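You operate a simulated robot arm through the tools that you are given. There is no shell and no other tool. Be economical: measure what you need, move in short steps, check, and stop when the job is done.

You are at the controls of a simulated robot arm. One attempt, no reset.

JOB
Open the bench drawer, put both shims from the packing bench top away in the inside of the bench drawer and shut the drawer again.

Only the result counts: the job must be done as asked and must still hold three seconds after the hand-in. Knocking over, shifting, dropping, spilling or breaking anything else fails it.

ROBOT AND FRAMES
A 6-joint arm with a two-finger parallel gripper on a trunk, on a base that drives. Base frame: it is fixed to the floor where the robot stands at the start and does not move with it; the origin is under the middle of the robot, x ahead of it, y to its left, z up. Lengths are in cm, angles in rad, forces in N, time in s.
With the tool pointing down near the work surface it reaches from about 36 to 84 cm from the robot's upright axis, wherever it stands. Its first joint turns from -2.007 to 2.007 rad. Places, roughly: bench drawer [80, 10, 80]; inside of the bench drawer [80, 10, 70]. Payload 4.2 kg.
The tool frame sits at the grasp point between the pads (the TCP): z along the fingers, y along the line on which they close. The tips reach 2.3 cm beyond it. Largest opening 9.4 cm; finger width 3.8, thickness 1; the body of the gripper, 5.4 by 9.6 cm, starts 3.9 cm behind the TCP.
Orientation is that of the tool frame in the base frame, as a unit quaternion [w, x, y, z]. With the fingers straight down and closing along the base's y, the tool's x points along the base's -x, its y along +y and its z along -z.

CONTROLS
- The arm moves only by the tool nudge_tool. Its argument "motion" is a list of rows, each a list of 6 numbers: the shift along the base's x, y, z in cm, then the turn, a rotation vector about the base's x, y, z in rad. In form: [[dx, dy, dz, wx, wy, wz], ...]. A call has 1 to 20 rows; each row is the pose to reach, as a shift and turn from the pose commanded when the call began. "fingers" is the closure, from 0 (fully open) to 1 (shut), set as the call begins (left out, the last holds). Rows are played at 5 a second. More than 5 cm and 0.15 rad between two rows, or a gripper value outside its range, and nothing of the call is played. A pose out of reach is approached as far as the arm can. The call stops where the force on the tool passes 40 N (or 10 N more than at its start, if that is more) or the arm is blocked; 0.2 s more then pass. Each finger travels about 10.8 cm/s and halts on what it meets, pressing with about 31 N; the grip force reading is that of the motor and also rises with nothing between the fingers. The clock runs only during rows and for 0.2 s after the last one: add rows that repeat a pose to give the fingers time. It gives the time, the measured TCP pose, the force on the tool (base axes), the opening and the grip force at its end, in the units of the frame above (readings bear some noise), and new pictures: "views" is both (left out), scene, wrist or none.
- Cameras (640 x 400 px; columns grow to the right, rows downward): "scene" is now at [21.81, 20.61, 151.13]; the picture's right is [0.19, -0.98, 0.00], its down [-0.84, -0.16, -0.51] and it looks along [0.50, 0.10, -0.86] (base axes); focal length 269 px, centre (320, 200). "wrist" rides on the gripper at [8.6, 1.6, -7.5] in the tool frame; the picture's right is [-0.18, 0.98, 0.00], its down [-0.58, -0.11, -0.81] and it looks along [-0.79, -0.15, 0.59] (tool axes); focal length 243 px, centre (320, 200). There is no depth. A picture from a camera that has moved, and an enlarged one, comes with that camera's place and axes in the base frame and with its lens.
- raise_lower(by): slides the trunk up (or, below 0, down) by that many cm; the arm and the scene camera ride with it, the base frame stays. It gives what a move gives, with no picture.
- base_move(legs): drives the robot by 1 to 6 legs, each [ahead, turn to the left] in cm and rad, along the robot's own axes; the way and the turn of a leg run together, so that a leg with both is an arc; at most 150 cm and 3.142 rad a leg. The arm and the cameras ride along, it lands a little off, and it stops where it bumps. It gives what a move gives, and a new picture of the scene camera.
- head_to(pan, tilt): turns the head with the scene camera to pan (to the left, within 1.396 rad either way) and tilt (down, from -0.506 to 1.204), counted from straight ahead of the robot. It gives what a move gives, and a new picture of the scene camera.
- enlarge(camera, box): a new picture of the part [left, top, right, bottom] of that camera's present view, enlarged. No time passes.
- finish_job(): hands the job in; it is judged then, once.

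Go step by step. Nothing tells you exact positions but the pictures and the camera data: compare them with the known pose of the tool, close in by small moves and look again before you grip or let go. The budget is 165 turns and 170 pictures, counting those below and the enlarged ones. Unless the task says otherwise, let go and move clear before handing in, and close with one line.

The tools are called after "Call:" by a JSON object that holds its "fn" and its "kwargs". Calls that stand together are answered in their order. nudge_tool: Moves the arm, as the interface text tells. Its arguments: {"type":"object","properties":{"motion":{"type":"array","items":{"type":"array","items":{"type":"number"}}},"fingers":{"type":"number"},"views":{"type":"string","enum":["both","scene","wrist","none"]}},"required":["motion"]} The other tools are called the same way: raise_lower (by) slides the trunk up or down; base_move (legs) drives the base; head_to (pan, tilt) turns the head that bears the scene camera; enlarge (camera, box) takes an enlarged picture of a part of a camera's view; finish_job () hands the job in.

At the start:

```text
clock: 0.0
position: [59.8, 7.44, 113.75]
tool_rot: [-0.001, -0.001, 1.0, 0.0]
contact_force: [0.1, -0.2, -0.6]
opening: 9.38
grasp_force: 0.1
trunk travel left (down, up): [-90.0, 9.0]
robot x, y, heading: [-0.01, 0.51, -0.002]
head pan, tilt: [0.19, 1.033]
```

scene: 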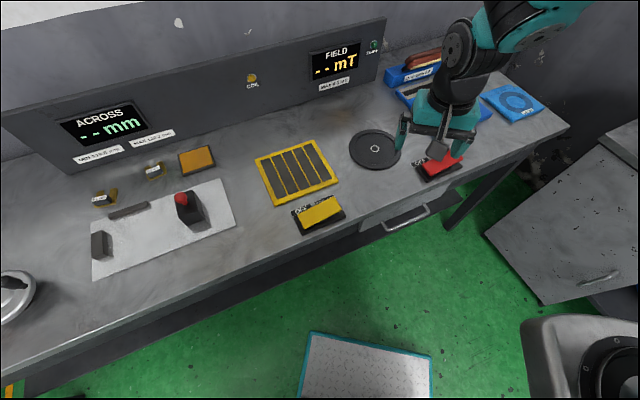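
wrist: 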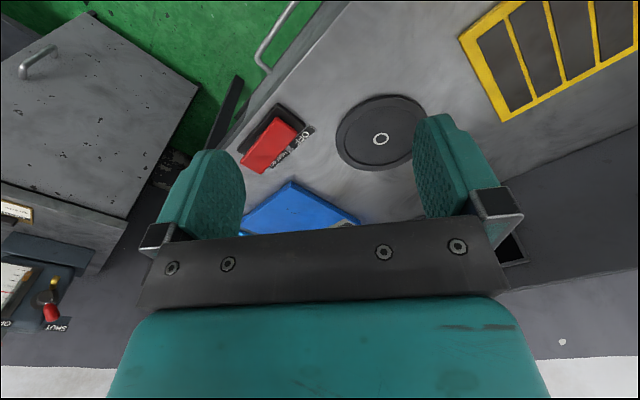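

I see a bench with several items, a drawer handle under its front edge, and labels I can't read yet. I'll enlarge to identify the shims.

Call:
{"fn": "enlarge", "kwargs": {"camera": "scene", "box": [60, 100, 260, 225]}}

Call:
{"fn": "enlarge", "kwargs": {"camera": "scene", "box": [340, 50, 560, 240]}}

Call:
{"fn": "enlarge", "kwargs": {"camera": "scene", "box": [240, 130, 400, 240]}}

```text
3.20 times, centred on (160, 162) of scene
camera zoom: at [21.81, 20.61, 151.13], right [0.19, -0.98, 0.0], down [-0.84, -0.16, -0.51], along [0.5, 0.1, -0.86], focal length 860 px, centre (832, 320)
```

zoom: 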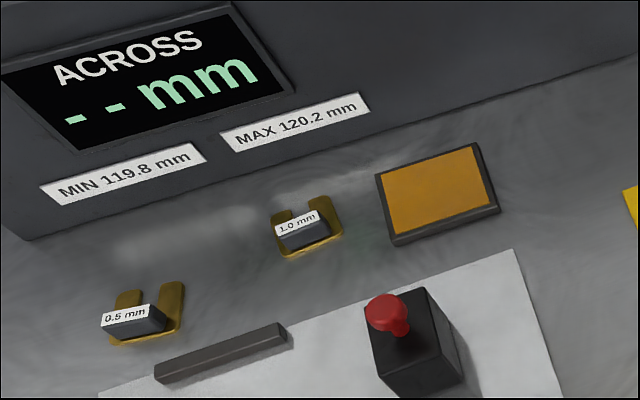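

```text
2.11 times, centred on (450, 145) of scene
camera zoom: at [21.81, 20.61, 151.13], right [0.19, -0.98, 0.0], down [-0.84, -0.16, -0.51], along [0.5, 0.1, -0.86], focal length 566 px, centre (46, 316)
```

zoom: 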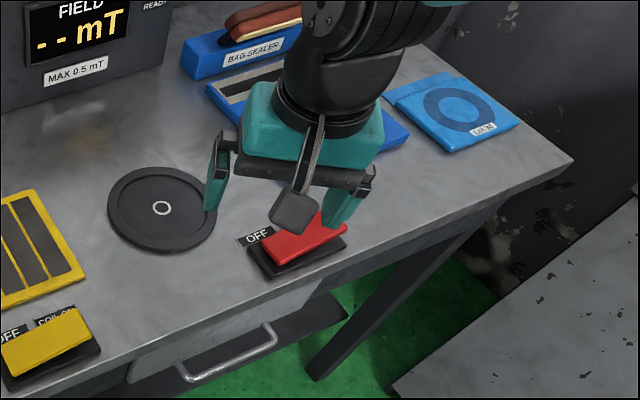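

```text
3.64 times, centred on (320, 185) of scene
camera zoom: at [21.81, 20.61, 151.13], right [0.19, -0.98, 0.0], down [-0.84, -0.16, -0.51], along [0.5, 0.1, -0.86], focal length 978 px, centre (320, 254)
```

zoom: 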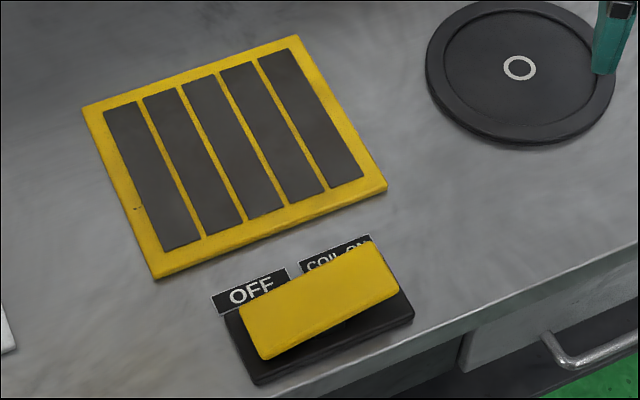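

The two shims are the brass pieces with small dark grips, labelled 0.5 mm and 1.0 mm, at about (47, 87) and (59, 77). The bench edge runs diagonally to my frame, so I'll look around before driving.

Call:
{"fn": "head_to", "kwargs": {"pan": 0.9, "tilt": 0.8}}

Call:
{"fn": "head_to", "kwargs": {"pan": -0.5, "tilt": 0.9}}

Call:
{"fn": "head_to", "kwargs": {"pan": 0.3, "tilt": 1.2}}

```text
clock: 1.1
position: [59.77, 7.46, 113.72]
tool_rot: [0.001, -0.002, 1.0, 0.0]
contact_force: [0.0, -0.7, -0.7]
opening: 9.42
grasp_force: 0.1
trunk travel left (down, up): [-90.0, 9.0]
robot x, y, heading: [-0.0, 0.33, 0.001]
head pan, tilt: [0.901, 0.799]
camera scene: at [20.19, 25.64, 152.87], right [0.78, -0.62, 0.0], down [-0.45, -0.56, -0.7], along [0.43, 0.55, -0.72], focal length 269 px, centre (320, 200)
```

scene: 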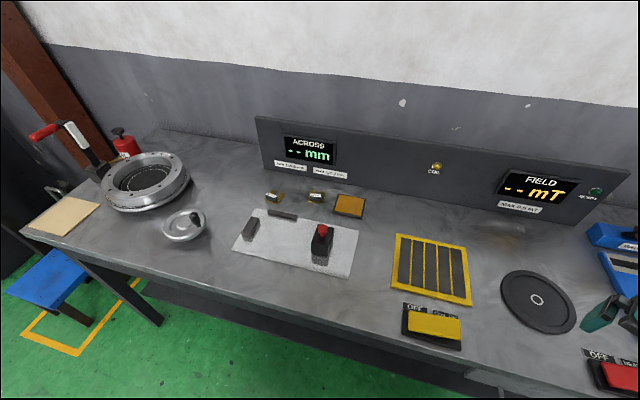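

```text
clock: 2.6
position: [59.85, 7.49, 113.53]
tool_rot: [0.0, -0.001, 1.0, -0.001]
contact_force: [-0.1, -0.5, 0.7]
opening: 9.4
grasp_force: 0.1
trunk travel left (down, up): [-90.0, 9.0]
robot x, y, heading: [-0.21, -0.04, 0.0]
head pan, tilt: [-0.499, 0.901]
camera scene: at [21.81, 15.72, 152.08], right [-0.48, -0.88, 0.0], down [-0.69, 0.37, -0.62], along [0.55, -0.3, -0.78], focal length 269 px, centre (320, 200)
```

scene: 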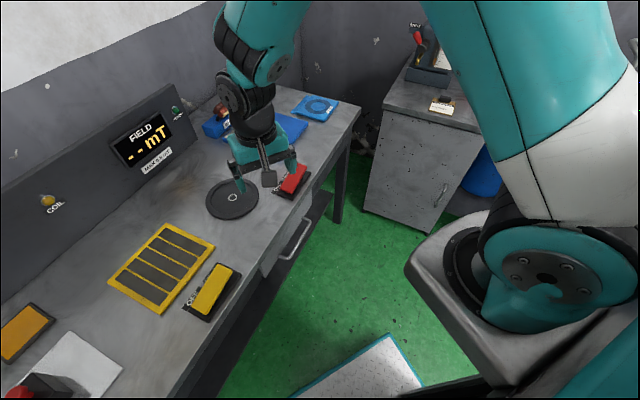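

```text
clock: 3.7
position: [59.74, 7.52, 113.73]
tool_rot: [0.0, -0.001, 1.0, -0.001]
contact_force: [0.2, 0.9, 0.0]
opening: 9.39
grasp_force: 0.0
trunk travel left (down, up): [-90.0, 9.0]
robot x, y, heading: [-0.04, -0.02, 0.003]
head pan, tilt: [0.3, 1.201]
camera scene: at [20.52, 20.98, 150.1], right [0.29, -0.96, 0.0], down [-0.89, -0.27, -0.36], along [0.35, 0.11, -0.93], focal length 269 px, centre (320, 200)
```

scene: 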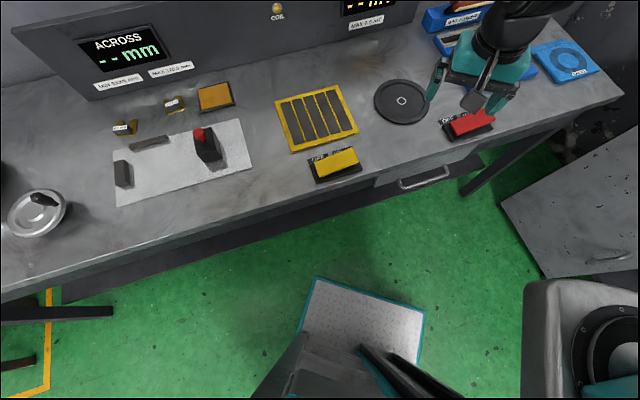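

I read the bench coordinates as: front edge normal along about (0.8, 0.6), shims left of centre, drawer right of centre. One stance facing the bench, about 22 cm closer, should reach everything.

Call:
{"fn": "base_move", "kwargs": {"legs": [[0, 0.86], [22.5, 0], [0, -0.22]]}}

Call:
{"fn": "head_to", "kwargs": {"pan": -0.6, "tilt": 1.0}}

Call:
{"fn": "head_to", "kwargs": {"pan": 0.3, "tilt": 0.9}}

```text
clock: 8.5
position: [56.88, 60.1, 113.53]
tool_rot: [0.001, -0.326, 0.945, -0.001]
contact_force: [0.0, 0.1, -0.1]
opening: 9.43
grasp_force: 0.1
trunk travel left (down, up): [-90.0, 9.0]
robot x, y, heading: [14.4, 17.31, 0.664]
head pan, tilt: [0.3, 1.201]
camera scene: at [17.44, 46.55, 150.1], right [0.82, -0.57, 0.0], down [-0.53, -0.77, -0.36], along [0.21, 0.3, -0.93], focal length 269 px, centre (320, 200)
```

scene: 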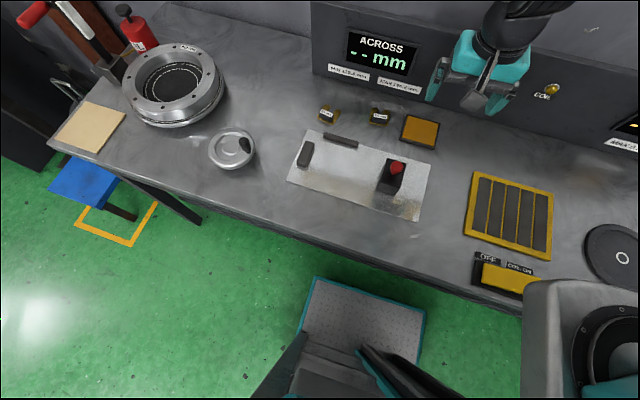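

```text
clock: 9.7
position: [56.82, 60.05, 113.71]
tool_rot: [0.0, -0.327, 0.945, 0.0]
contact_force: [-0.1, 0.6, 0.2]
opening: 9.4
grasp_force: 0.1
trunk travel left (down, up): [-90.0, 9.0]
robot x, y, heading: [14.41, 17.48, 0.659]
head pan, tilt: [-0.6, 1.0]
camera scene: at [21.21, 42.4, 151.36], right [0.06, -1.0, 0.0], down [-0.84, -0.05, -0.54], along [0.54, 0.03, -0.84], focal length 269 px, centre (320, 200)
```

scene: 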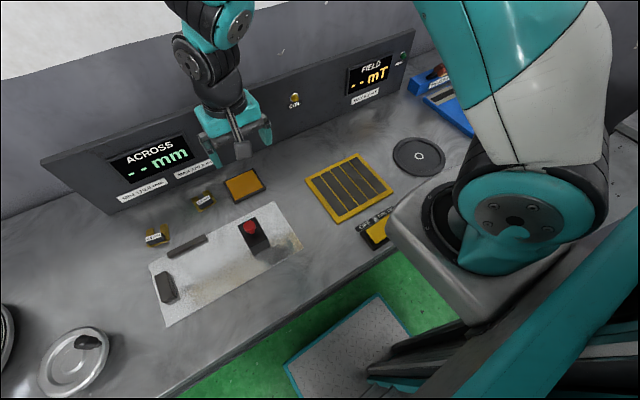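

```text
clock: 10.9
position: [56.95, 60.19, 113.66]
tool_rot: [0.001, -0.326, 0.945, -0.001]
contact_force: [-0.2, -0.3, -0.1]
opening: 9.39
grasp_force: 0.1
trunk travel left (down, up): [-90.0, 9.0]
robot x, y, heading: [14.2, 17.57, 0.664]
head pan, tilt: [0.3, 0.901]
camera scene: at [18.57, 48.15, 152.08], right [0.82, -0.57, 0.0], down [-0.45, -0.64, -0.62], along [0.35, 0.51, -0.78], focal length 269 px, centre (320, 200)
```

scene: 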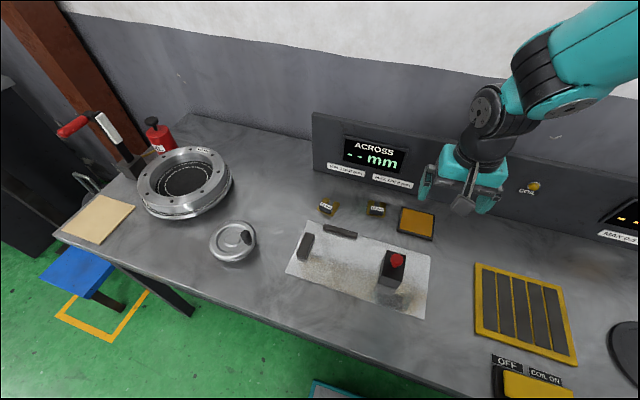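

From this heading the shoulder hides the drawer. I'll turn right on the spot to face it while opening it.

Call:
{"fn": "base_move", "kwargs": {"legs": [[0, -0.8]]}}

Call:
{"fn": "head_to", "kwargs": {"pan": 0.0, "tilt": 1.0}}

```text
clock: 13.4
position: [74.76, 16.41, 113.55]
tool_rot: [0.0, 0.069, 0.998, -0.001]
contact_force: [0.0, 0.6, 0.4]
opening: 9.39
grasp_force: 0.1
trunk travel left (down, up): [-90.0, 9.0]
robot x, y, heading: [14.54, 17.7, -0.135]
head pan, tilt: [0.3, 0.901]
camera scene: at [39.52, 35.61, 152.08], right [0.16, -0.99, 0.0], down [-0.77, -0.12, -0.62], along [0.61, 0.1, -0.78], focal length 269 px, centre (320, 200)
```

scene: 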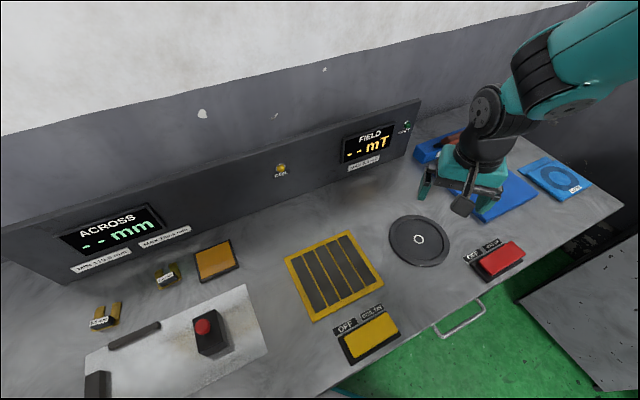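

```text
clock: 14.2
position: [74.7, 16.41, 113.6]
tool_rot: [0.0, 0.068, 0.998, -0.001]
contact_force: [-0.9, -0.2, 0.2]
opening: 9.38
grasp_force: 0.1
trunk travel left (down, up): [-90.0, 9.0]
robot x, y, heading: [14.57, 17.69, -0.142]
head pan, tilt: [0.0, 1.0]
camera scene: at [38.96, 33.43, 151.36], right [-0.14, -0.99, 0.0], down [-0.83, 0.12, -0.54], along [0.54, -0.08, -0.84], focal length 269 px, centre (320, 200)
```

scene: 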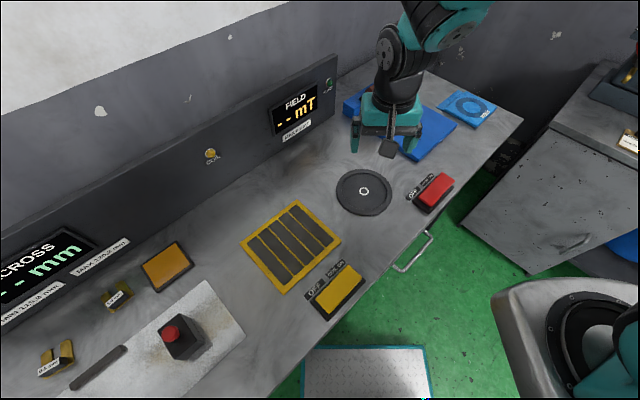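

Good stance: the drawer handle and both shims are all in view and within reach. I'll zoom on the handle.

Call:
{"fn": "enlarge", "kwargs": {"camera": "scene", "box": [360, 200, 480, 290]}}

Call:
{"fn": "enlarge", "kwargs": {"camera": "scene", "box": [20, 240, 220, 390]}}

```text
4.44 times, centred on (420, 245) of scene
camera zoom: at [38.96, 33.43, 151.36], right [-0.14, -0.99, 0.0], down [-0.83, 0.12, -0.54], along [0.54, -0.08, -0.84], focal length 1195 px, centre (-124, 0)
```

zoom: 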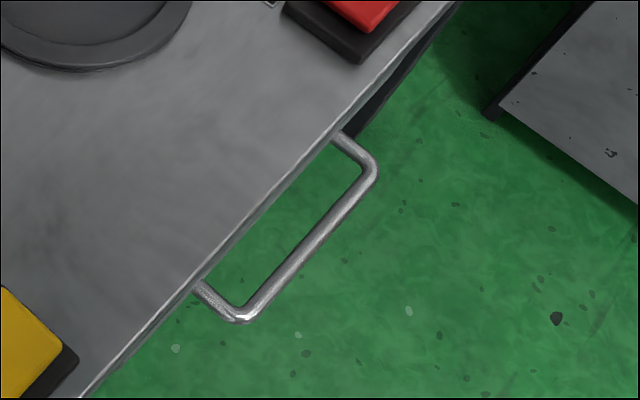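

```text
2.67 times, centred on (120, 315) of scene
camera zoom: at [38.96, 33.43, 151.36], right [-0.14, -0.99, 0.0], down [-0.83, 0.12, -0.54], along [0.54, -0.08, -0.84], focal length 717 px, centre (853, -107)
```

zoom: 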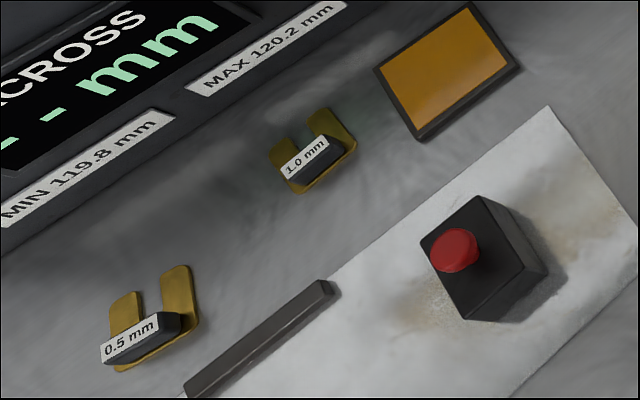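

The handle bar runs roughly from (59.7, 7.0) to (68, -5.2) at z≈75.8, and the inward bench normal is about (0.82, 0.57). I'll swing the tool in front of the handle, yawed so that it closes along the normal.

Call:
{"fn": "nudge_tool", "kwargs": {"motion": [[-2.8, -3.1, 0, 0, 0, -0.103], [-5.6, -6.2, 0, 0, 0, -0.206], [-8.4, -9.3, 0, 0, 0, -0.309], [-11.2, -12.4, 0, 0, 0, -0.412], [-14, -15.5, 0, 0, 0, -0.515], [-16.8, -18.6, 0, 0, 0, -0.618], [-19.6, -21.7, 0, 0, 0, -0.721], [-22.4, -24.8, 0, 0, 0, -0.82], [-22.4, -24.8, 0, 0, 0, -0.82]], "views": "both"}}

```text
clock: 16.2
position: [56.75, -11.32, 114.03]
tool_rot: [-0.001, 0.461, 0.887, 0.0]
contact_force: [-0.1, -0.6, 0.5]
opening: 9.38
grasp_force: 0.2
out of reach, approached as far as the arm can: row 5, 6, 7, 8, 9
trunk travel left (down, up): [-90.0, 9.0]
robot x, y, heading: [14.11, 17.05, -0.138]
head pan, tilt: [0.0, 1.0]
camera scene: at [38.95, 33.41, 151.36], right [-0.14, -0.99, 0.0], down [-0.83, 0.12, -0.54], along [0.53, -0.08, -0.84], focal length 269 px, centre (320, 200)
camera wrist: at [53.07, -3.49, 121.52], right [0.91, 0.41, 0.0], down [0.25, -0.54, 0.81], along [0.33, -0.73, -0.59], focal length 243 px, centre (320, 200)
```

scene: 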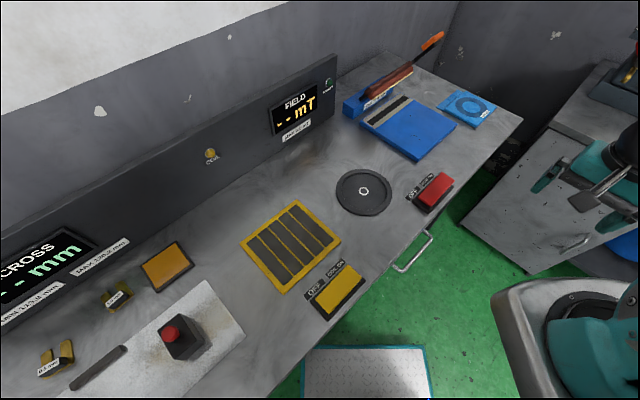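
wrist: 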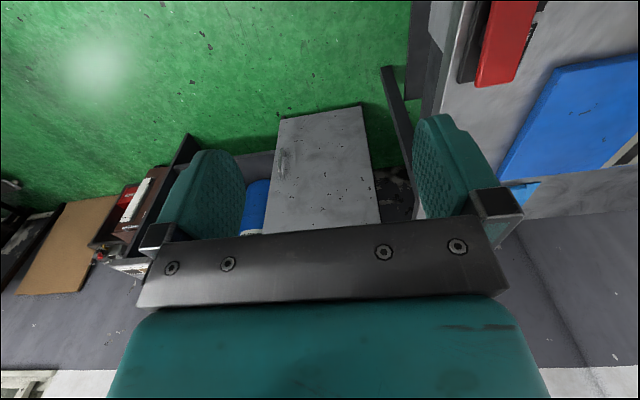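

The arm is limited at a close radius when this high, so I'll go lower beside the bench, where there is clearance.

Call:
{"fn": "nudge_tool", "kwargs": {"motion": [[0, 0, -5, 0, 0, 0], [0, 0, -10, 0, 0, 0], [0, 0, -15, 0, 0, 0], [0, 0, -20, 0, 0, 0], [0, 0, -20, 0, 0, 0]], "views": "none"}}

```text
clock: 17.4
position: [56.64, -11.62, 93.93]
tool_rot: [0.0, 0.461, 0.887, -0.001]
contact_force: [-0.7, -0.7, 0.6]
opening: 9.39
grasp_force: 0.1
trunk travel left (down, up): [-90.0, 9.0]
robot x, y, heading: [14.37, 17.07, -0.141]
head pan, tilt: [0.0, 1.0]
```

Now I'll tilt the tool 75° toward the drawer front with the fingers half closed, ending about 10 cm in front of the handle.

Call:
{"fn": "nudge_tool", "kwargs": {"motion": [[0, 0, 0, 0.083, -0.119, 0], [0, 0, 0, 0.167, -0.238, 0], [0, 1, -2, 0.25, -0.357, 0], [0, 2, -4, 0.334, -0.476, 0], [0, 3, -6, 0.417, -0.595, 0], [0, 4, -8, 0.5, -0.714, 0], [0, 5, -11, 0.584, -0.833, 0], [-0.3, 6, -13.5, 0.667, -0.953, 0], [-0.6, 7, -15.5, 0.7506, -1.0716, 0], [-0.6, 7, -15.5, 0.7506, -1.0716, 0]], "fingers": 0.55, "views": "both"}}

```text
clock: 19.6
position: [55.75, -4.41, 78.3]
tool_rot: [0.281, 0.366, 0.704, 0.54]
contact_force: [-0.2, 1.0, -0.2]
opening: 4.24
grasp_force: 0.1
trunk travel left (down, up): [-90.0, 9.0]
robot x, y, heading: [14.41, 17.59, -0.137]
head pan, tilt: [0.0, 1.0]
camera scene: at [38.96, 33.42, 151.36], right [-0.14, -0.99, 0.0], down [-0.83, 0.12, -0.54], along [0.53, -0.08, -0.84], focal length 269 px, centre (320, 200)
camera wrist: at [45.33, -1.29, 81.85], right [0.31, 0.0, 0.95], down [-0.33, -0.94, 0.1], along [0.89, -0.34, -0.29], focal length 243 px, centre (320, 200)
```

scene: 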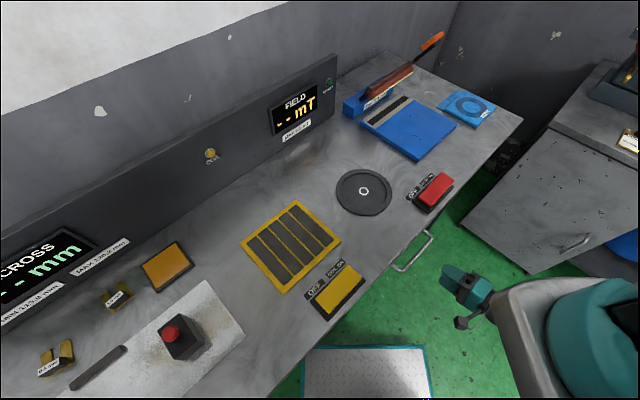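
wrist: 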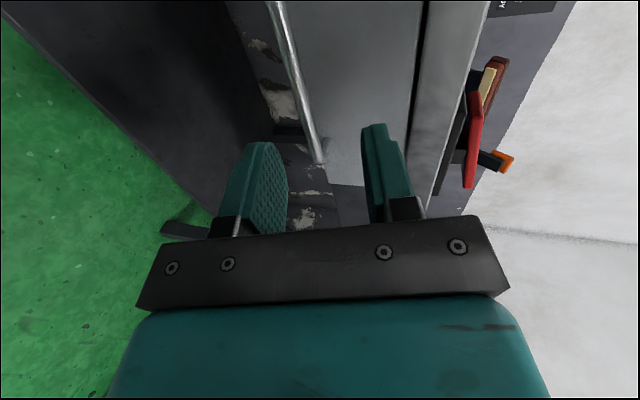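

The bar is seen lengthwise between the fingers at about z 74.8. I'll advance most of the way and look again.

Call:
{"fn": "nudge_tool", "kwargs": {"motion": [[2, 1.3, -1.5, 0, 0, 0], [3.5, 2.4, -2.5, 0, 0, 0], [5.0, 3.4, -3, 0, 0, 0], [5.0, 3.4, -3, 0, 0, 0]], "views": "wrist"}}

Call:
{"fn": "enlarge", "kwargs": {"camera": "scene", "box": [360, 200, 520, 320]}}

```text
clock: 20.6
position: [60.6, -0.88, 75.37]
tool_rot: [0.281, 0.366, 0.704, 0.54]
contact_force: [-0.2, 0.4, 0.2]
opening: 4.23
grasp_force: 0.0
trunk travel left (down, up): [-90.0, 9.0]
robot x, y, heading: [14.32, 17.68, -0.14]
head pan, tilt: [0.0, 1.0]
camera wrist: at [50.12, 2.09, 78.89], right [0.31, 0.0, 0.95], down [-0.33, -0.94, 0.11], along [0.89, -0.34, -0.3], focal length 243 px, centre (320, 200)
```

wrist: 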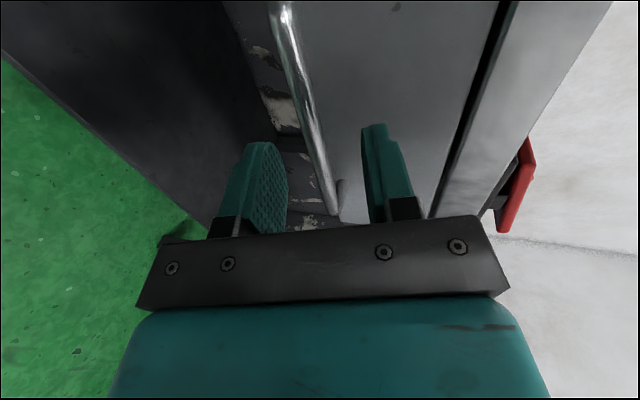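

```text
3.33 times, centred on (440, 260) of scene
camera zoom: at [38.95, 33.42, 151.36], right [-0.14, -0.99, 0.0], down [-0.83, 0.12, -0.54], along [0.53, -0.08, -0.84], focal length 896 px, centre (-80, 0)
```

zoom: 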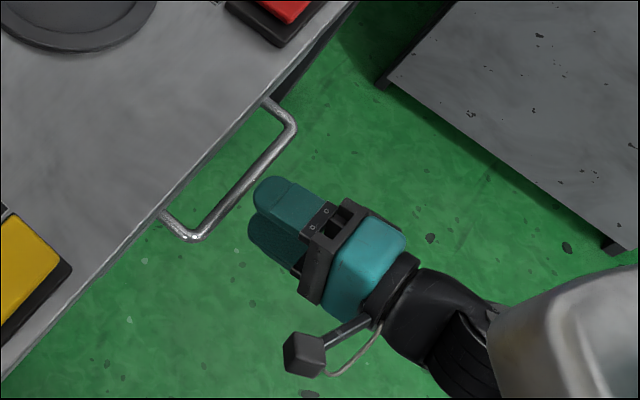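

Alignment looks good. I'll advance the last 3 cm and close on the bar.

Call:
{"fn": "nudge_tool", "kwargs": {"motion": [[1.3, 0.9, -0.2, 0, 0, 0], [2.6, 1.8, -0.4, 0, 0, 0], [2.6, 1.8, -0.4, 0, 0, 0]], "views": "wrist"}}

Call:
{"fn": "enlarge", "kwargs": {"camera": "scene", "box": [360, 200, 520, 320]}}

```text
clock: 21.4
position: [63.37, 0.98, 75.04]
tool_rot: [0.282, 0.366, 0.704, 0.539]
contact_force: [-0.9, 0.3, 0.4]
opening: 4.24
grasp_force: 0.1
trunk travel left (down, up): [-90.0, 9.0]
robot x, y, heading: [14.26, 17.63, -0.141]
head pan, tilt: [0.0, 1.0]
camera wrist: at [52.89, 4.04, 78.52], right [0.31, 0.0, 0.95], down [-0.33, -0.94, 0.11], along [0.89, -0.34, -0.3], focal length 243 px, centre (320, 200)
```

wrist: 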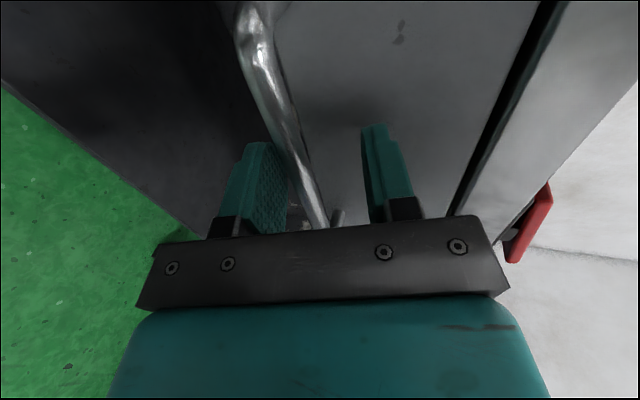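

```text
3.33 times, centred on (440, 260) of scene
camera zoom: at [38.95, 33.42, 151.36], right [-0.14, -0.99, 0.0], down [-0.83, 0.12, -0.54], along [0.53, -0.08, -0.84], focal length 896 px, centre (-80, 0)
```

zoom: 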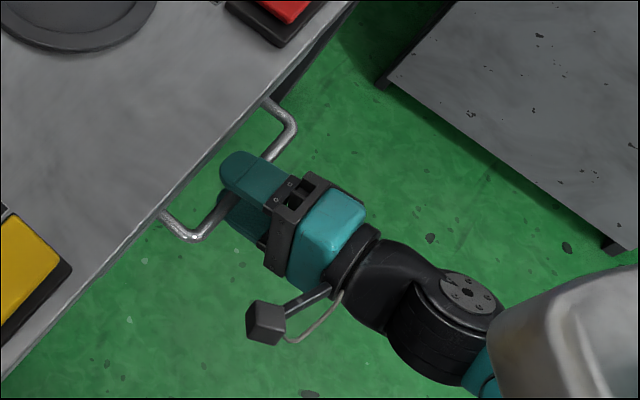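

The bar is between the pads, slightly nearer the lower one. I'll lower 0.6 cm and close.

Call:
{"fn": "nudge_tool", "kwargs": {"motion": [[0.1, 0.1, -0.6, 0, 0, 0], [0.1, 0.1, -0.6, 0, 0, 0], [0.1, 0.1, -0.6, 0, 0, 0], [0.1, 0.1, -0.6, 0, 0, 0]], "fingers": 1.0, "views": "none"}}

```text
clock: 21.9
position: [63.33, 0.91, 73.95]
tool_rot: [0.279, 0.368, 0.71, 0.532]
contact_force: [2.0, -1.7, -9.3]
opening: 1.19
grasp_force: 31.4
trunk travel left (down, up): [-90.0, 9.0]
robot x, y, heading: [14.12, 17.07, -0.137]
head pan, tilt: [0.0, 1.0]
stopped in row 2: the force on the tool passed its limit (the readings are from after the stop); the commanded pose is now the measured one
```

I've gripped the bar (1.19 cm). Now I'll pull along the outward normal.

Call:
{"fn": "nudge_tool", "kwargs": {"motion": [[-0.8, -0.57, 0, 0, 0, 0], [-2.0, -1.4, 0, 0, 0, 0], [-3.7, -2.6, 0, 0, 0, 0], [-5.7, -4.0, 0, 0, 0, 0], [-8.2, -5.7, 0, 0, 0, 0], [-8.2, -5.7, 0, 0, 0, 0]], "views": "scene"}}

```text
clock: 23.3
position: [55.22, -4.91, 74.1]
tool_rot: [0.281, 0.368, 0.708, 0.533]
contact_force: [13.1, -18.4, -3.4]
opening: 1.14
grasp_force: 44.8
trunk travel left (down, up): [-90.0, 9.0]
robot x, y, heading: [14.23, 17.2, -0.136]
head pan, tilt: [0.0, 1.0]
camera scene: at [39.03, 33.3, 151.37], right [-0.14, -0.99, 0.0], down [-0.83, 0.12, -0.54], along [0.53, -0.08, -0.84], focal length 269 px, centre (320, 200)
```

scene: 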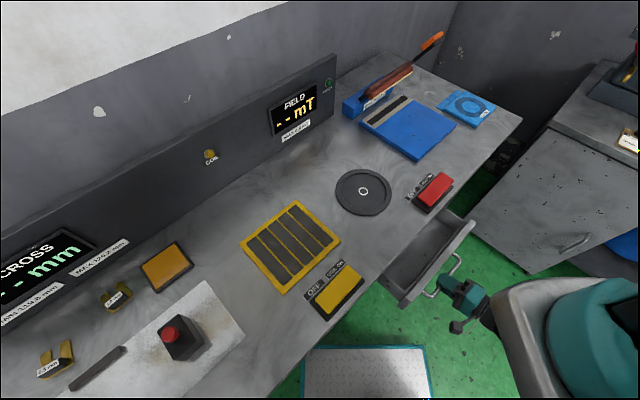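

The drawer is opening, with some sideways strain. I'll correct the direction slightly and continue.

Call:
{"fn": "nudge_tool", "kwargs": {"motion": [[-1.4, -1.4, 0, 0, 0, 0], [-3.0, -2.7, 0, 0, 0, 0], [-5.4, -4.5, 0, 0, 0, 0], [-7.8, -6.3, 0, 0, 0, 0], [-7.8, -6.3, 0, 0, 0, 0]], "views": "scene"}}

```text
clock: 24.6
position: [47.38, -10.66, 73.92]
tool_rot: [0.278, 0.364, 0.706, 0.54]
contact_force: [-4.7, 7.7, 13.3]
opening: 1.19
grasp_force: 44.6
trunk travel left (down, up): [-90.0, 9.0]
robot x, y, heading: [14.29, 17.56, -0.14]
head pan, tilt: [0.0, 1.0]
stopped in row 5: the force on the tool passed its limit (the readings are from after the stop); the commanded pose is now the measured one
camera scene: at [38.89, 33.46, 151.35], right [-0.14, -0.99, 0.0], down [-0.83, 0.12, -0.54], along [0.54, -0.08, -0.84], focal length 269 px, centre (320, 200)
```

scene: 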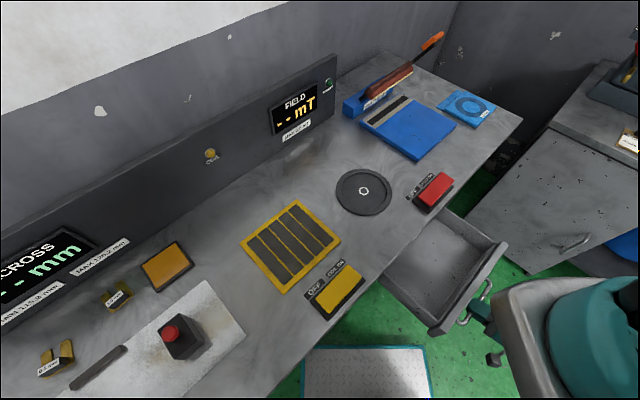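

The drawer is out about 20 cm, which is plenty. I'll release, back off, and raise.

Call:
{"fn": "nudge_tool", "kwargs": {"motion": [[0, 0, 0, 0, 0, 0], [0, 0, 0, 0, 0, 0], [0, 0, 0, 0, 0, 0]], "fingers": 0.55, "views": "none"}}

Call:
{"fn": "nudge_tool", "kwargs": {"motion": [[-1.5, -1.1, 0.4, 0, 0, 0], [-3, -2.1, 0.8, 0, 0, 0], [-5.5, -3.9, 1.5, 0, 0, 0], [-7, -5, 4, 0, 0, 0], [-7, -5, 9, 0, 0, 0], [-7, -5, 14, 0, 0, 0], [-7, -5, 19, 0, 0, 0], [-7, -5, 24, 0, 0, 0], [-7, -5, 24, 0, 0, 0]], "views": "both"}}

```text
clock: 25.4
position: [47.43, -10.76, 73.9]
tool_rot: [0.278, 0.366, 0.707, 0.537]
contact_force: [0.7, 0.1, 0.0]
opening: 4.24
grasp_force: 0.1
trunk travel left (down, up): [-90.0, 9.0]
robot x, y, heading: [14.6, 17.17, -0.14]
head pan, tilt: [0.0, 1.0]
```

```text
clock: 27.4
position: [40.35, -15.57, 97.59]
tool_rot: [0.278, 0.365, 0.707, 0.538]
contact_force: [0.0, -0.6, -0.3]
opening: 4.23
grasp_force: 0.1
trunk travel left (down, up): [-90.0, 9.0]
robot x, y, heading: [14.48, 17.18, -0.139]
head pan, tilt: [0.0, 1.0]
camera scene: at [38.93, 33.4, 151.36], right [-0.14, -0.99, 0.0], down [-0.83, 0.12, -0.54], along [0.53, -0.08, -0.84], focal length 269 px, centre (320, 200)
camera wrist: at [30.02, -12.51, 101.24], right [0.32, 0.0, 0.95], down [-0.32, -0.94, 0.11], along [0.89, -0.34, -0.3], focal length 243 px, centre (320, 200)
```

scene: 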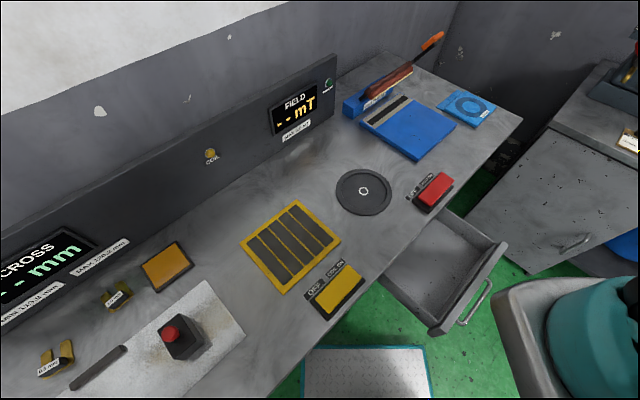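
wrist: 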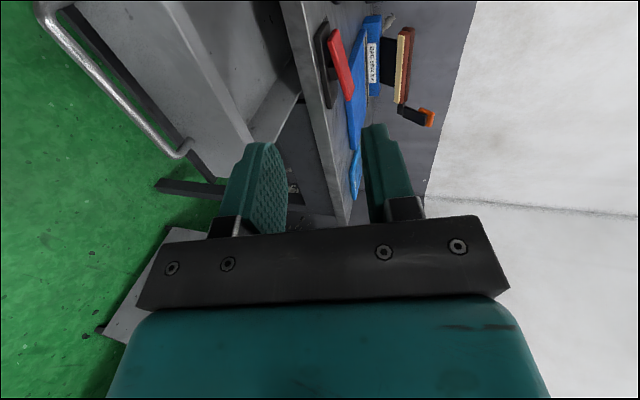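

The drawer is open and standing clear. Now I'll untilt back to vertical while moving up and over.

Call:
{"fn": "nudge_tool", "kwargs": {"motion": [[2, 1, 1, -0.083, 0.119, 0], [4, 2, 2, -0.167, 0.238, 0], [6, 3, 3, -0.25, 0.357, 0], [8, 4, 4, -0.334, 0.476, 0], [10, 5, 5, -0.417, 0.595, 0], [12, 6, 6, -0.5, 0.714, 0], [14, 7, 7, -0.584, 0.833, 0], [16, 8, 8, -0.667, 0.953, 0], [18, 9, 9, -0.7506, 1.0716, 0], [18, 9, 9, -0.7506, 1.0716, 0]], "fingers": 0.0, "views": "none"}}

```text
clock: 29.6
position: [58.53, -6.63, 106.63]
tool_rot: [-0.004, 0.462, 0.887, -0.003]
contact_force: [-0.3, 0.2, 0.3]
opening: 9.41
grasp_force: 0.0
out of reach, approached as far as the arm can: row 5, 6, 7, 8
trunk travel left (down, up): [-90.0, 9.0]
robot x, y, heading: [14.08, 17.57, -0.144]
head pan, tilt: [0.0, 1.0]
```

The tool is vertical again. I'll swing around in an arc over the bench to above the 1.0 mm shim.

Call:
{"fn": "nudge_tool", "kwargs": {"motion": [[3.9, 3, 0, 0, 0, 0], [7.3, 6.4, 0, 0, 0, 0], [10.4, 10.2, 0, 0, 0, 0], [13, 14.4, 0, 0, 0, 0], [15, 18.9, 0, 0, 0, 0], [16.3, 23.6, 0, 0, 0, 0], [17, 28.5, 0, 0, 0, 0], [17.2, 33.4, 0, 0, 0, 0], [17, 38.3, 0, 0, 0, 0], [16.2, 43.1, 0, 0, 0, 0], [15, 47.9, 0, 0, 0, 0], [13.2, 52.5, 0, 0, 0, 0], [11, 56.9, 0, 0, 0, 0], [8.5, 61.2, 0, 0, 0, 0], [6, 65.4, 0, 0, 0, 0], [3.1, 69.4, 0, 0, 0, 0], [0.6, 73.6, 0, 0, 0, 0], [-1.3, 78, 0, 0, 0, 0], [-1.3, 78, 0, 0, 0, 0]], "views": "both"}}

```text
clock: 33.6
position: [55.39, 67.37, 107.14]
tool_rot: [-0.005, 0.462, 0.887, -0.003]
contact_force: [0.1, -0.6, 0.1]
opening: 9.39
grasp_force: 0.0
out of reach, approached as far as the arm can: row 17, 18, 19
trunk travel left (down, up): [-90.0, 9.0]
robot x, y, heading: [14.31, 17.67, -0.142]
head pan, tilt: [0.0, 1.0]
camera scene: at [38.93, 33.42, 151.36], right [-0.14, -0.99, 0.0], down [-0.83, 0.12, -0.54], along [0.53, -0.08, -0.84], focal length 269 px, centre (320, 200)
camera wrist: at [51.85, 75.26, 114.68], right [0.91, 0.41, -0.01], down [0.25, -0.54, 0.8], along [0.33, -0.73, -0.59], focal length 243 px, centre (320, 200)
```

scene: 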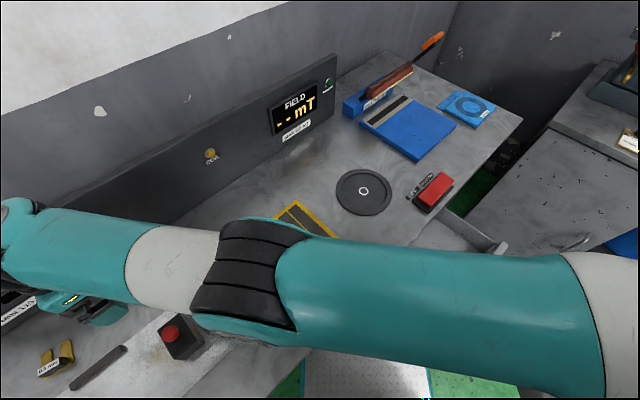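
wrist: 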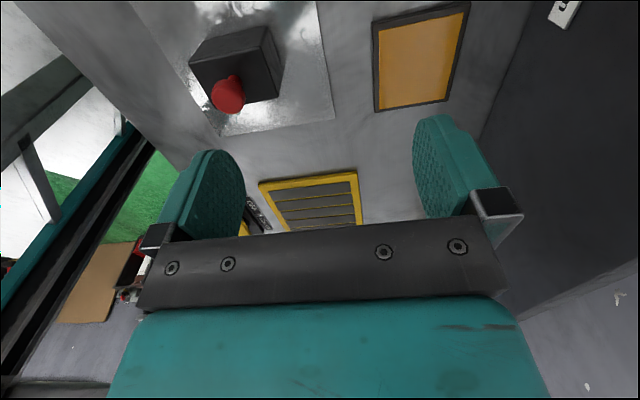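

At this height reach ends at a radius of about 64 cm. Raising the trunk puts the tool lower relative to the shoulder, so I'll do that and then continue.

Call:
{"fn": "raise_lower", "kwargs": {"by": 8.5}}

Call:
{"fn": "nudge_tool", "kwargs": {"motion": [[0, 0, -5, 0, 0, 0], [0, 0, -10, 0, 0, 0], [0, 4, -13, 0, 0, 0], [0.5, 8, -13, 0, 0, 0], [0.5, 8, -13, 0, 0, 0]], "views": "both"}}

```text
clock: 34.8
position: [55.36, 67.41, 115.69]
tool_rot: [-0.004, 0.46, 0.888, -0.003]
contact_force: [-0.2, -0.1, -0.4]
opening: 9.38
grasp_force: 0.1
trunk travel left (down, up): [-98.5, 0.5]
robot x, y, heading: [13.98, 17.18, -0.143]
head pan, tilt: [0.0, 1.0]
```

```text
clock: 36.0
position: [54.25, 65.91, 105.72]
tool_rot: [-0.004, 0.461, 0.887, -0.002]
contact_force: [0.2, -0.2, -0.6]
opening: 9.38
grasp_force: 0.1
out of reach, approached as far as the arm can: row 1, 2, 3, 4, 5
trunk travel left (down, up): [-98.5, 0.5]
robot x, y, heading: [14.09, 17.31, -0.143]
head pan, tilt: [0.0, 1.0]
camera scene: at [38.94, 33.43, 159.86], right [-0.14, -0.99, 0.0], down [-0.83, 0.12, -0.54], along [0.53, -0.08, -0.84], focal length 269 px, centre (320, 200)
camera wrist: at [50.79, 73.8, 113.21], right [0.91, 0.41, -0.01], down [0.25, -0.54, 0.8], along [0.33, -0.73, -0.59], focal length 243 px, centre (320, 200)
```

scene: 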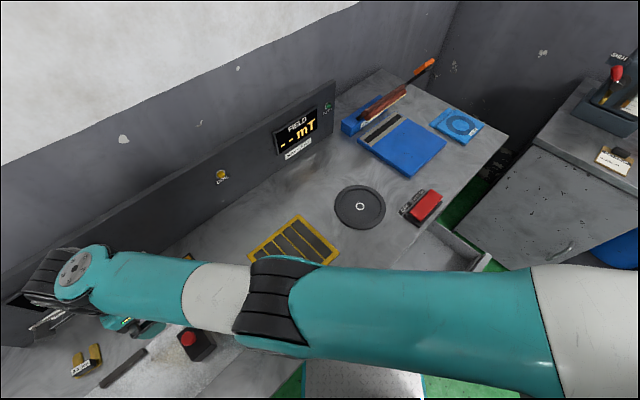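
wrist: 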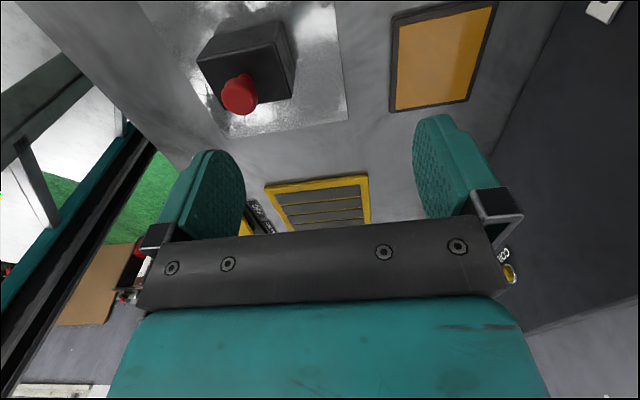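

The limits fit an arm axis that sits to the right of the base middle, at about 8 cm forward and 25 cm right. I'll fold the arm back over the centre, then reposition the base further left along the bench, keeping away from the open drawer.

Call:
{"fn": "nudge_tool", "kwargs": {"motion": [[3, -3.9, 0, 0, 0, 0], [6, -7.8, 0, 0, 0, 0], [9, -11.7, 0, 0, 0, 0], [11.5, -16, 0, 0, 0, 0], [13.5, -20.5, 0, 0, 0, 0], [15, -25.2, 0, 0, 0, 0], [16, -30, 0, 0, 0, 0], [16.5, -34.9, 0, 0, 0, 0], [16.5, -39.8, 0, 0, 0, 0], [16.0, -44.6, 0, 0, 0, 0], [16.0, -44.6, 0, 0, 0, 0]], "views": "none"}}

Call:
{"fn": "base_move", "kwargs": {"legs": [[-20, 0], [0, 1.59], [22, 0], [0, -0.85]]}}

```text
clock: 38.4
position: [70.94, 21.37, 105.51]
tool_rot: [-0.004, 0.461, 0.888, -0.002]
contact_force: [-0.5, -0.4, -0.4]
opening: 9.41
grasp_force: 0.1
out of reach, approached as far as the arm can: row 1, 2
trunk travel left (down, up): [-98.5, 0.5]
robot x, y, heading: [14.06, 17.24, -0.138]
head pan, tilt: [0.0, 1.0]
```

```text
clock: 47.5
position: [36.85, 83.25, 105.38]
tool_rot: [-0.003, 0.117, 0.993, -0.003]
contact_force: [-0.1, 0.2, -0.1]
opening: 9.4
grasp_force: 0.2
trunk travel left (down, up): [-98.5, 0.5]
robot x, y, heading: [-3.08, 42.71, 0.577]
head pan, tilt: [0.0, 1.0]
camera scene: at [4.85, 71.08, 159.86], right [0.55, -0.84, 0.0], down [-0.7, -0.46, -0.54], along [0.45, 0.3, -0.84], focal length 269 px, centre (320, 200)
```

scene: 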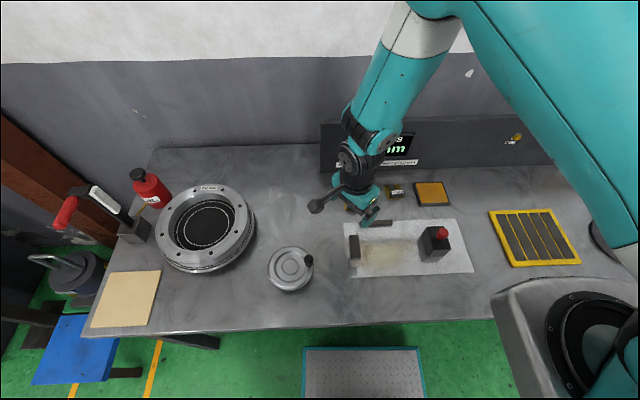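

The base landed as planned. I'll move the tool above the 1.0 mm shim, yawed so it closes across the grip block.

Call:
{"fn": "nudge_tool", "kwargs": {"motion": [[4.2, -1, -0.5, 0, 0, -0.12], [8.4, -2, -1, 0, 0, -0.24], [12.6, -3, -2, 0, 0, -0.36], [16.8, -4, -3, 0, 0, -0.48], [20, -5, -4, 0, 0, -0.6], [22.5, -5.8, -5, 0, 0, -0.72], [22.5, -5.8, -5, 0, 0, -0.72]], "views": "both"}}

```text
clock: 49.0
position: [59.32, 77.71, 100.35]
tool_rot: [-0.004, 0.46, 0.888, -0.003]
contact_force: [-0.2, -0.9, -0.2]
opening: 9.37
grasp_force: 0.1
trunk travel left (down, up): [-98.5, 0.5]
robot x, y, heading: [-2.96, 42.86, 0.578]
head pan, tilt: [0.0, 1.0]
camera scene: at [4.88, 71.07, 159.86], right [0.55, -0.84, 0.0], down [-0.7, -0.46, -0.54], along [0.45, 0.3, -0.84], focal length 269 px, centre (320, 200)
camera wrist: at [55.78, 85.52, 108.01], right [0.91, 0.42, -0.01], down [0.25, -0.54, 0.8], along [0.33, -0.73, -0.59], focal length 243 px, centre (320, 200)
```

scene: 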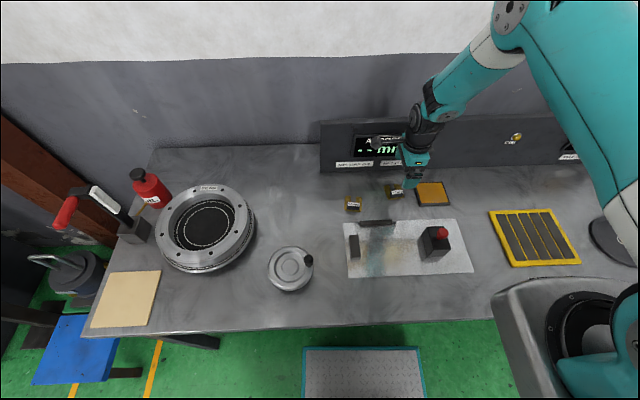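
wrist: 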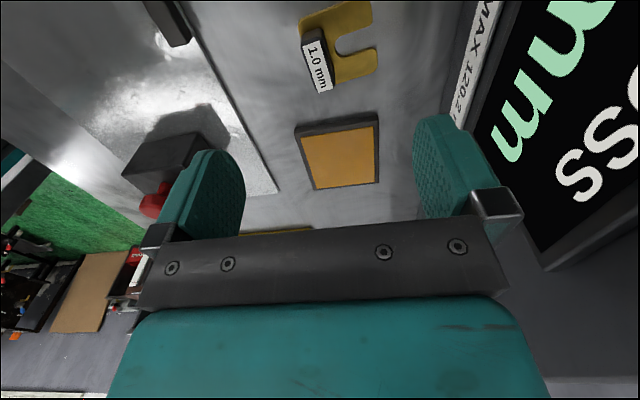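

The shim is in the wrist view. I'll enlarge both views to get the block's geometry.

Call:
{"fn": "enlarge", "kwargs": {"camera": "wrist", "box": [260, 0, 420, 100]}}

Call:
{"fn": "enlarge", "kwargs": {"camera": "scene", "box": [330, 160, 450, 235]}}

```text
4.00 times, centred on (340, 50) of wrist
camera zoom: at [55.78, 85.52, 108.01], right [0.91, 0.42, -0.01], down [0.25, -0.54, 0.8], along [0.33, -0.73, -0.59], focal length 970 px, centre (240, 800)
```

zoom: 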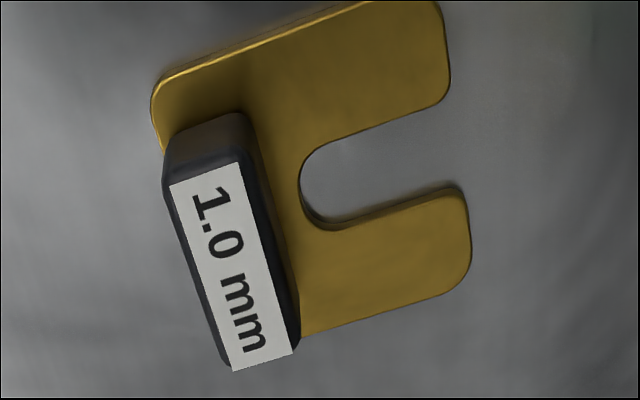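

```text
5.33 times, centred on (390, 198) of scene
camera zoom: at [4.88, 71.07, 159.86], right [0.55, -0.84, 0.0], down [-0.7, -0.46, -0.54], along [0.45, 0.3, -0.84], focal length 1434 px, centre (-53, 213)
```

zoom: 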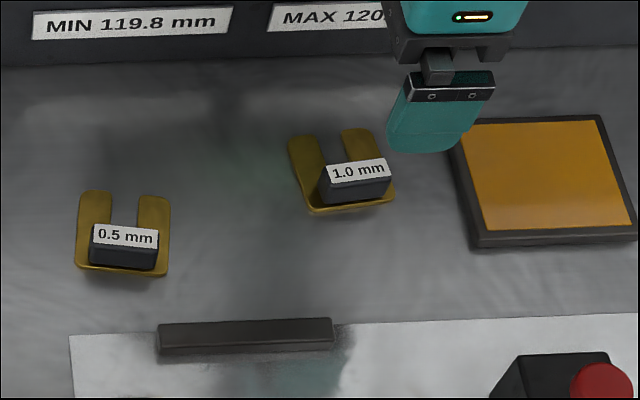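

The label is on the block's top face: centre about (59.4, 77.15), top z ≈ 88.4, about 3.7 by 1.4 cm, with the closing angle 0.12 rad more to the left. I'll descend part way with the fingers narrowed.

Call:
{"fn": "nudge_tool", "kwargs": {"motion": [[0.05, -0.3, -3, 0, 0, 0.06], [0.1, -0.5, -6, 0, 0, 0.12], [0.1, -0.5, -8, 0, 0, 0.12], [0.1, -0.5, -8, 0, 0, 0.12]], "fingers": 0.52, "views": "wrist"}}

Call:
{"fn": "enlarge", "kwargs": {"camera": "wrist", "box": [200, 30, 440, 240]}}

Call:
{"fn": "enlarge", "kwargs": {"camera": "scene", "box": [330, 160, 450, 235]}}

```text
clock: 50.0
position: [59.3, 76.93, 92.43]
tool_rot: [-0.004, 0.406, 0.914, -0.003]
contact_force: [0.3, -1.5, -0.2]
opening: 4.49
grasp_force: 0.1
trunk travel left (down, up): [-98.5, 0.5]
robot x, y, heading: [-3.06, 42.58, 0.579]
head pan, tilt: [0.0, 1.0]
camera wrist: at [54.82, 84.46, 100.07], right [0.85, 0.52, -0.01], down [0.32, -0.5, 0.8], along [0.42, -0.69, -0.59], focal length 243 px, centre (320, 200)
```

wrist: 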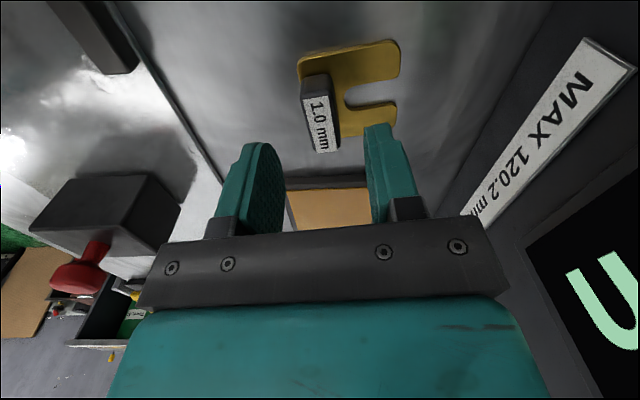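

```text
1.90 times, centred on (320, 135) of wrist
camera zoom: at [54.82, 84.46, 100.07], right [0.85, 0.52, -0.01], down [0.32, -0.5, 0.8], along [0.42, -0.69, -0.59], focal length 462 px, centre (320, 324)
```

zoom: 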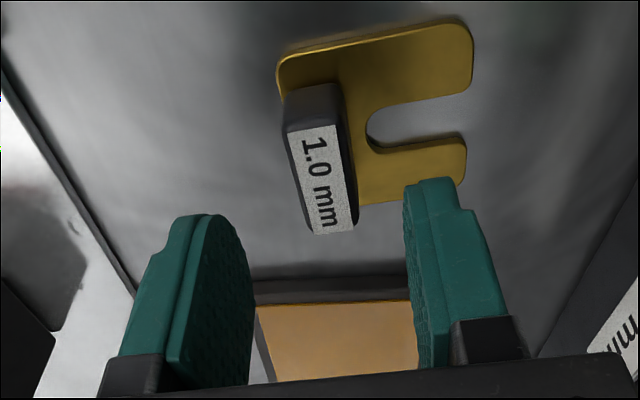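

```text
5.33 times, centred on (390, 198) of scene
camera zoom: at [4.87, 71.07, 159.86], right [0.55, -0.84, 0.0], down [-0.7, -0.46, -0.54], along [0.45, 0.3, -0.84], focal length 1434 px, centre (-53, 213)
```

zoom: 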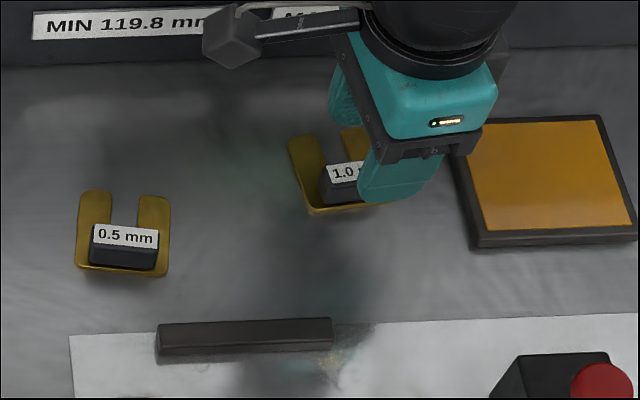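

The block centre reads (59.33, 77.11), and the tool matches it in position and yaw. I'll lower to just above the brass plate and grip.

Call:
{"fn": "nudge_tool", "kwargs": {"motion": [[0, 0.15, -1.6, 0, 0, 0], [0, 0.15, -3.0, 0, 0, 0], [0, 0.15, -3.0, 0, 0, 0]], "views": "wrist"}}

Call:
{"fn": "enlarge", "kwargs": {"camera": "scene", "box": [330, 160, 450, 235]}}

```text
clock: 50.9
position: [59.47, 77.24, 89.45]
tool_rot: [-0.003, 0.406, 0.914, -0.002]
contact_force: [-0.5, 0.0, -0.2]
opening: 4.51
grasp_force: 0.0
trunk travel left (down, up): [-98.5, 0.5]
robot x, y, heading: [-2.85, 42.73, 0.581]
head pan, tilt: [0.0, 1.0]
camera wrist: at [54.93, 84.67, 97.05], right [0.85, 0.52, -0.01], down [0.32, -0.5, 0.8], along [0.42, -0.69, -0.59], focal length 243 px, centre (320, 200)
```

wrist: 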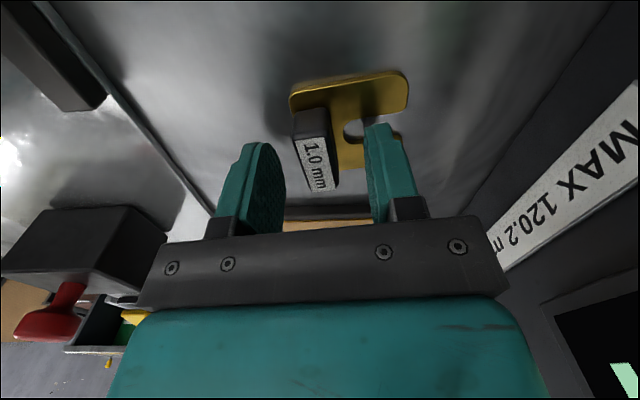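

```text
5.33 times, centred on (390, 198) of scene
camera zoom: at [4.87, 71.07, 159.86], right [0.55, -0.84, 0.0], down [-0.7, -0.46, -0.54], along [0.45, 0.3, -0.84], focal length 1434 px, centre (-53, 213)
```

zoom: 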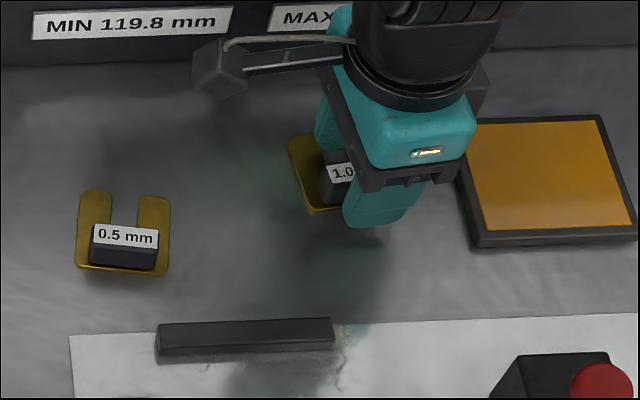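

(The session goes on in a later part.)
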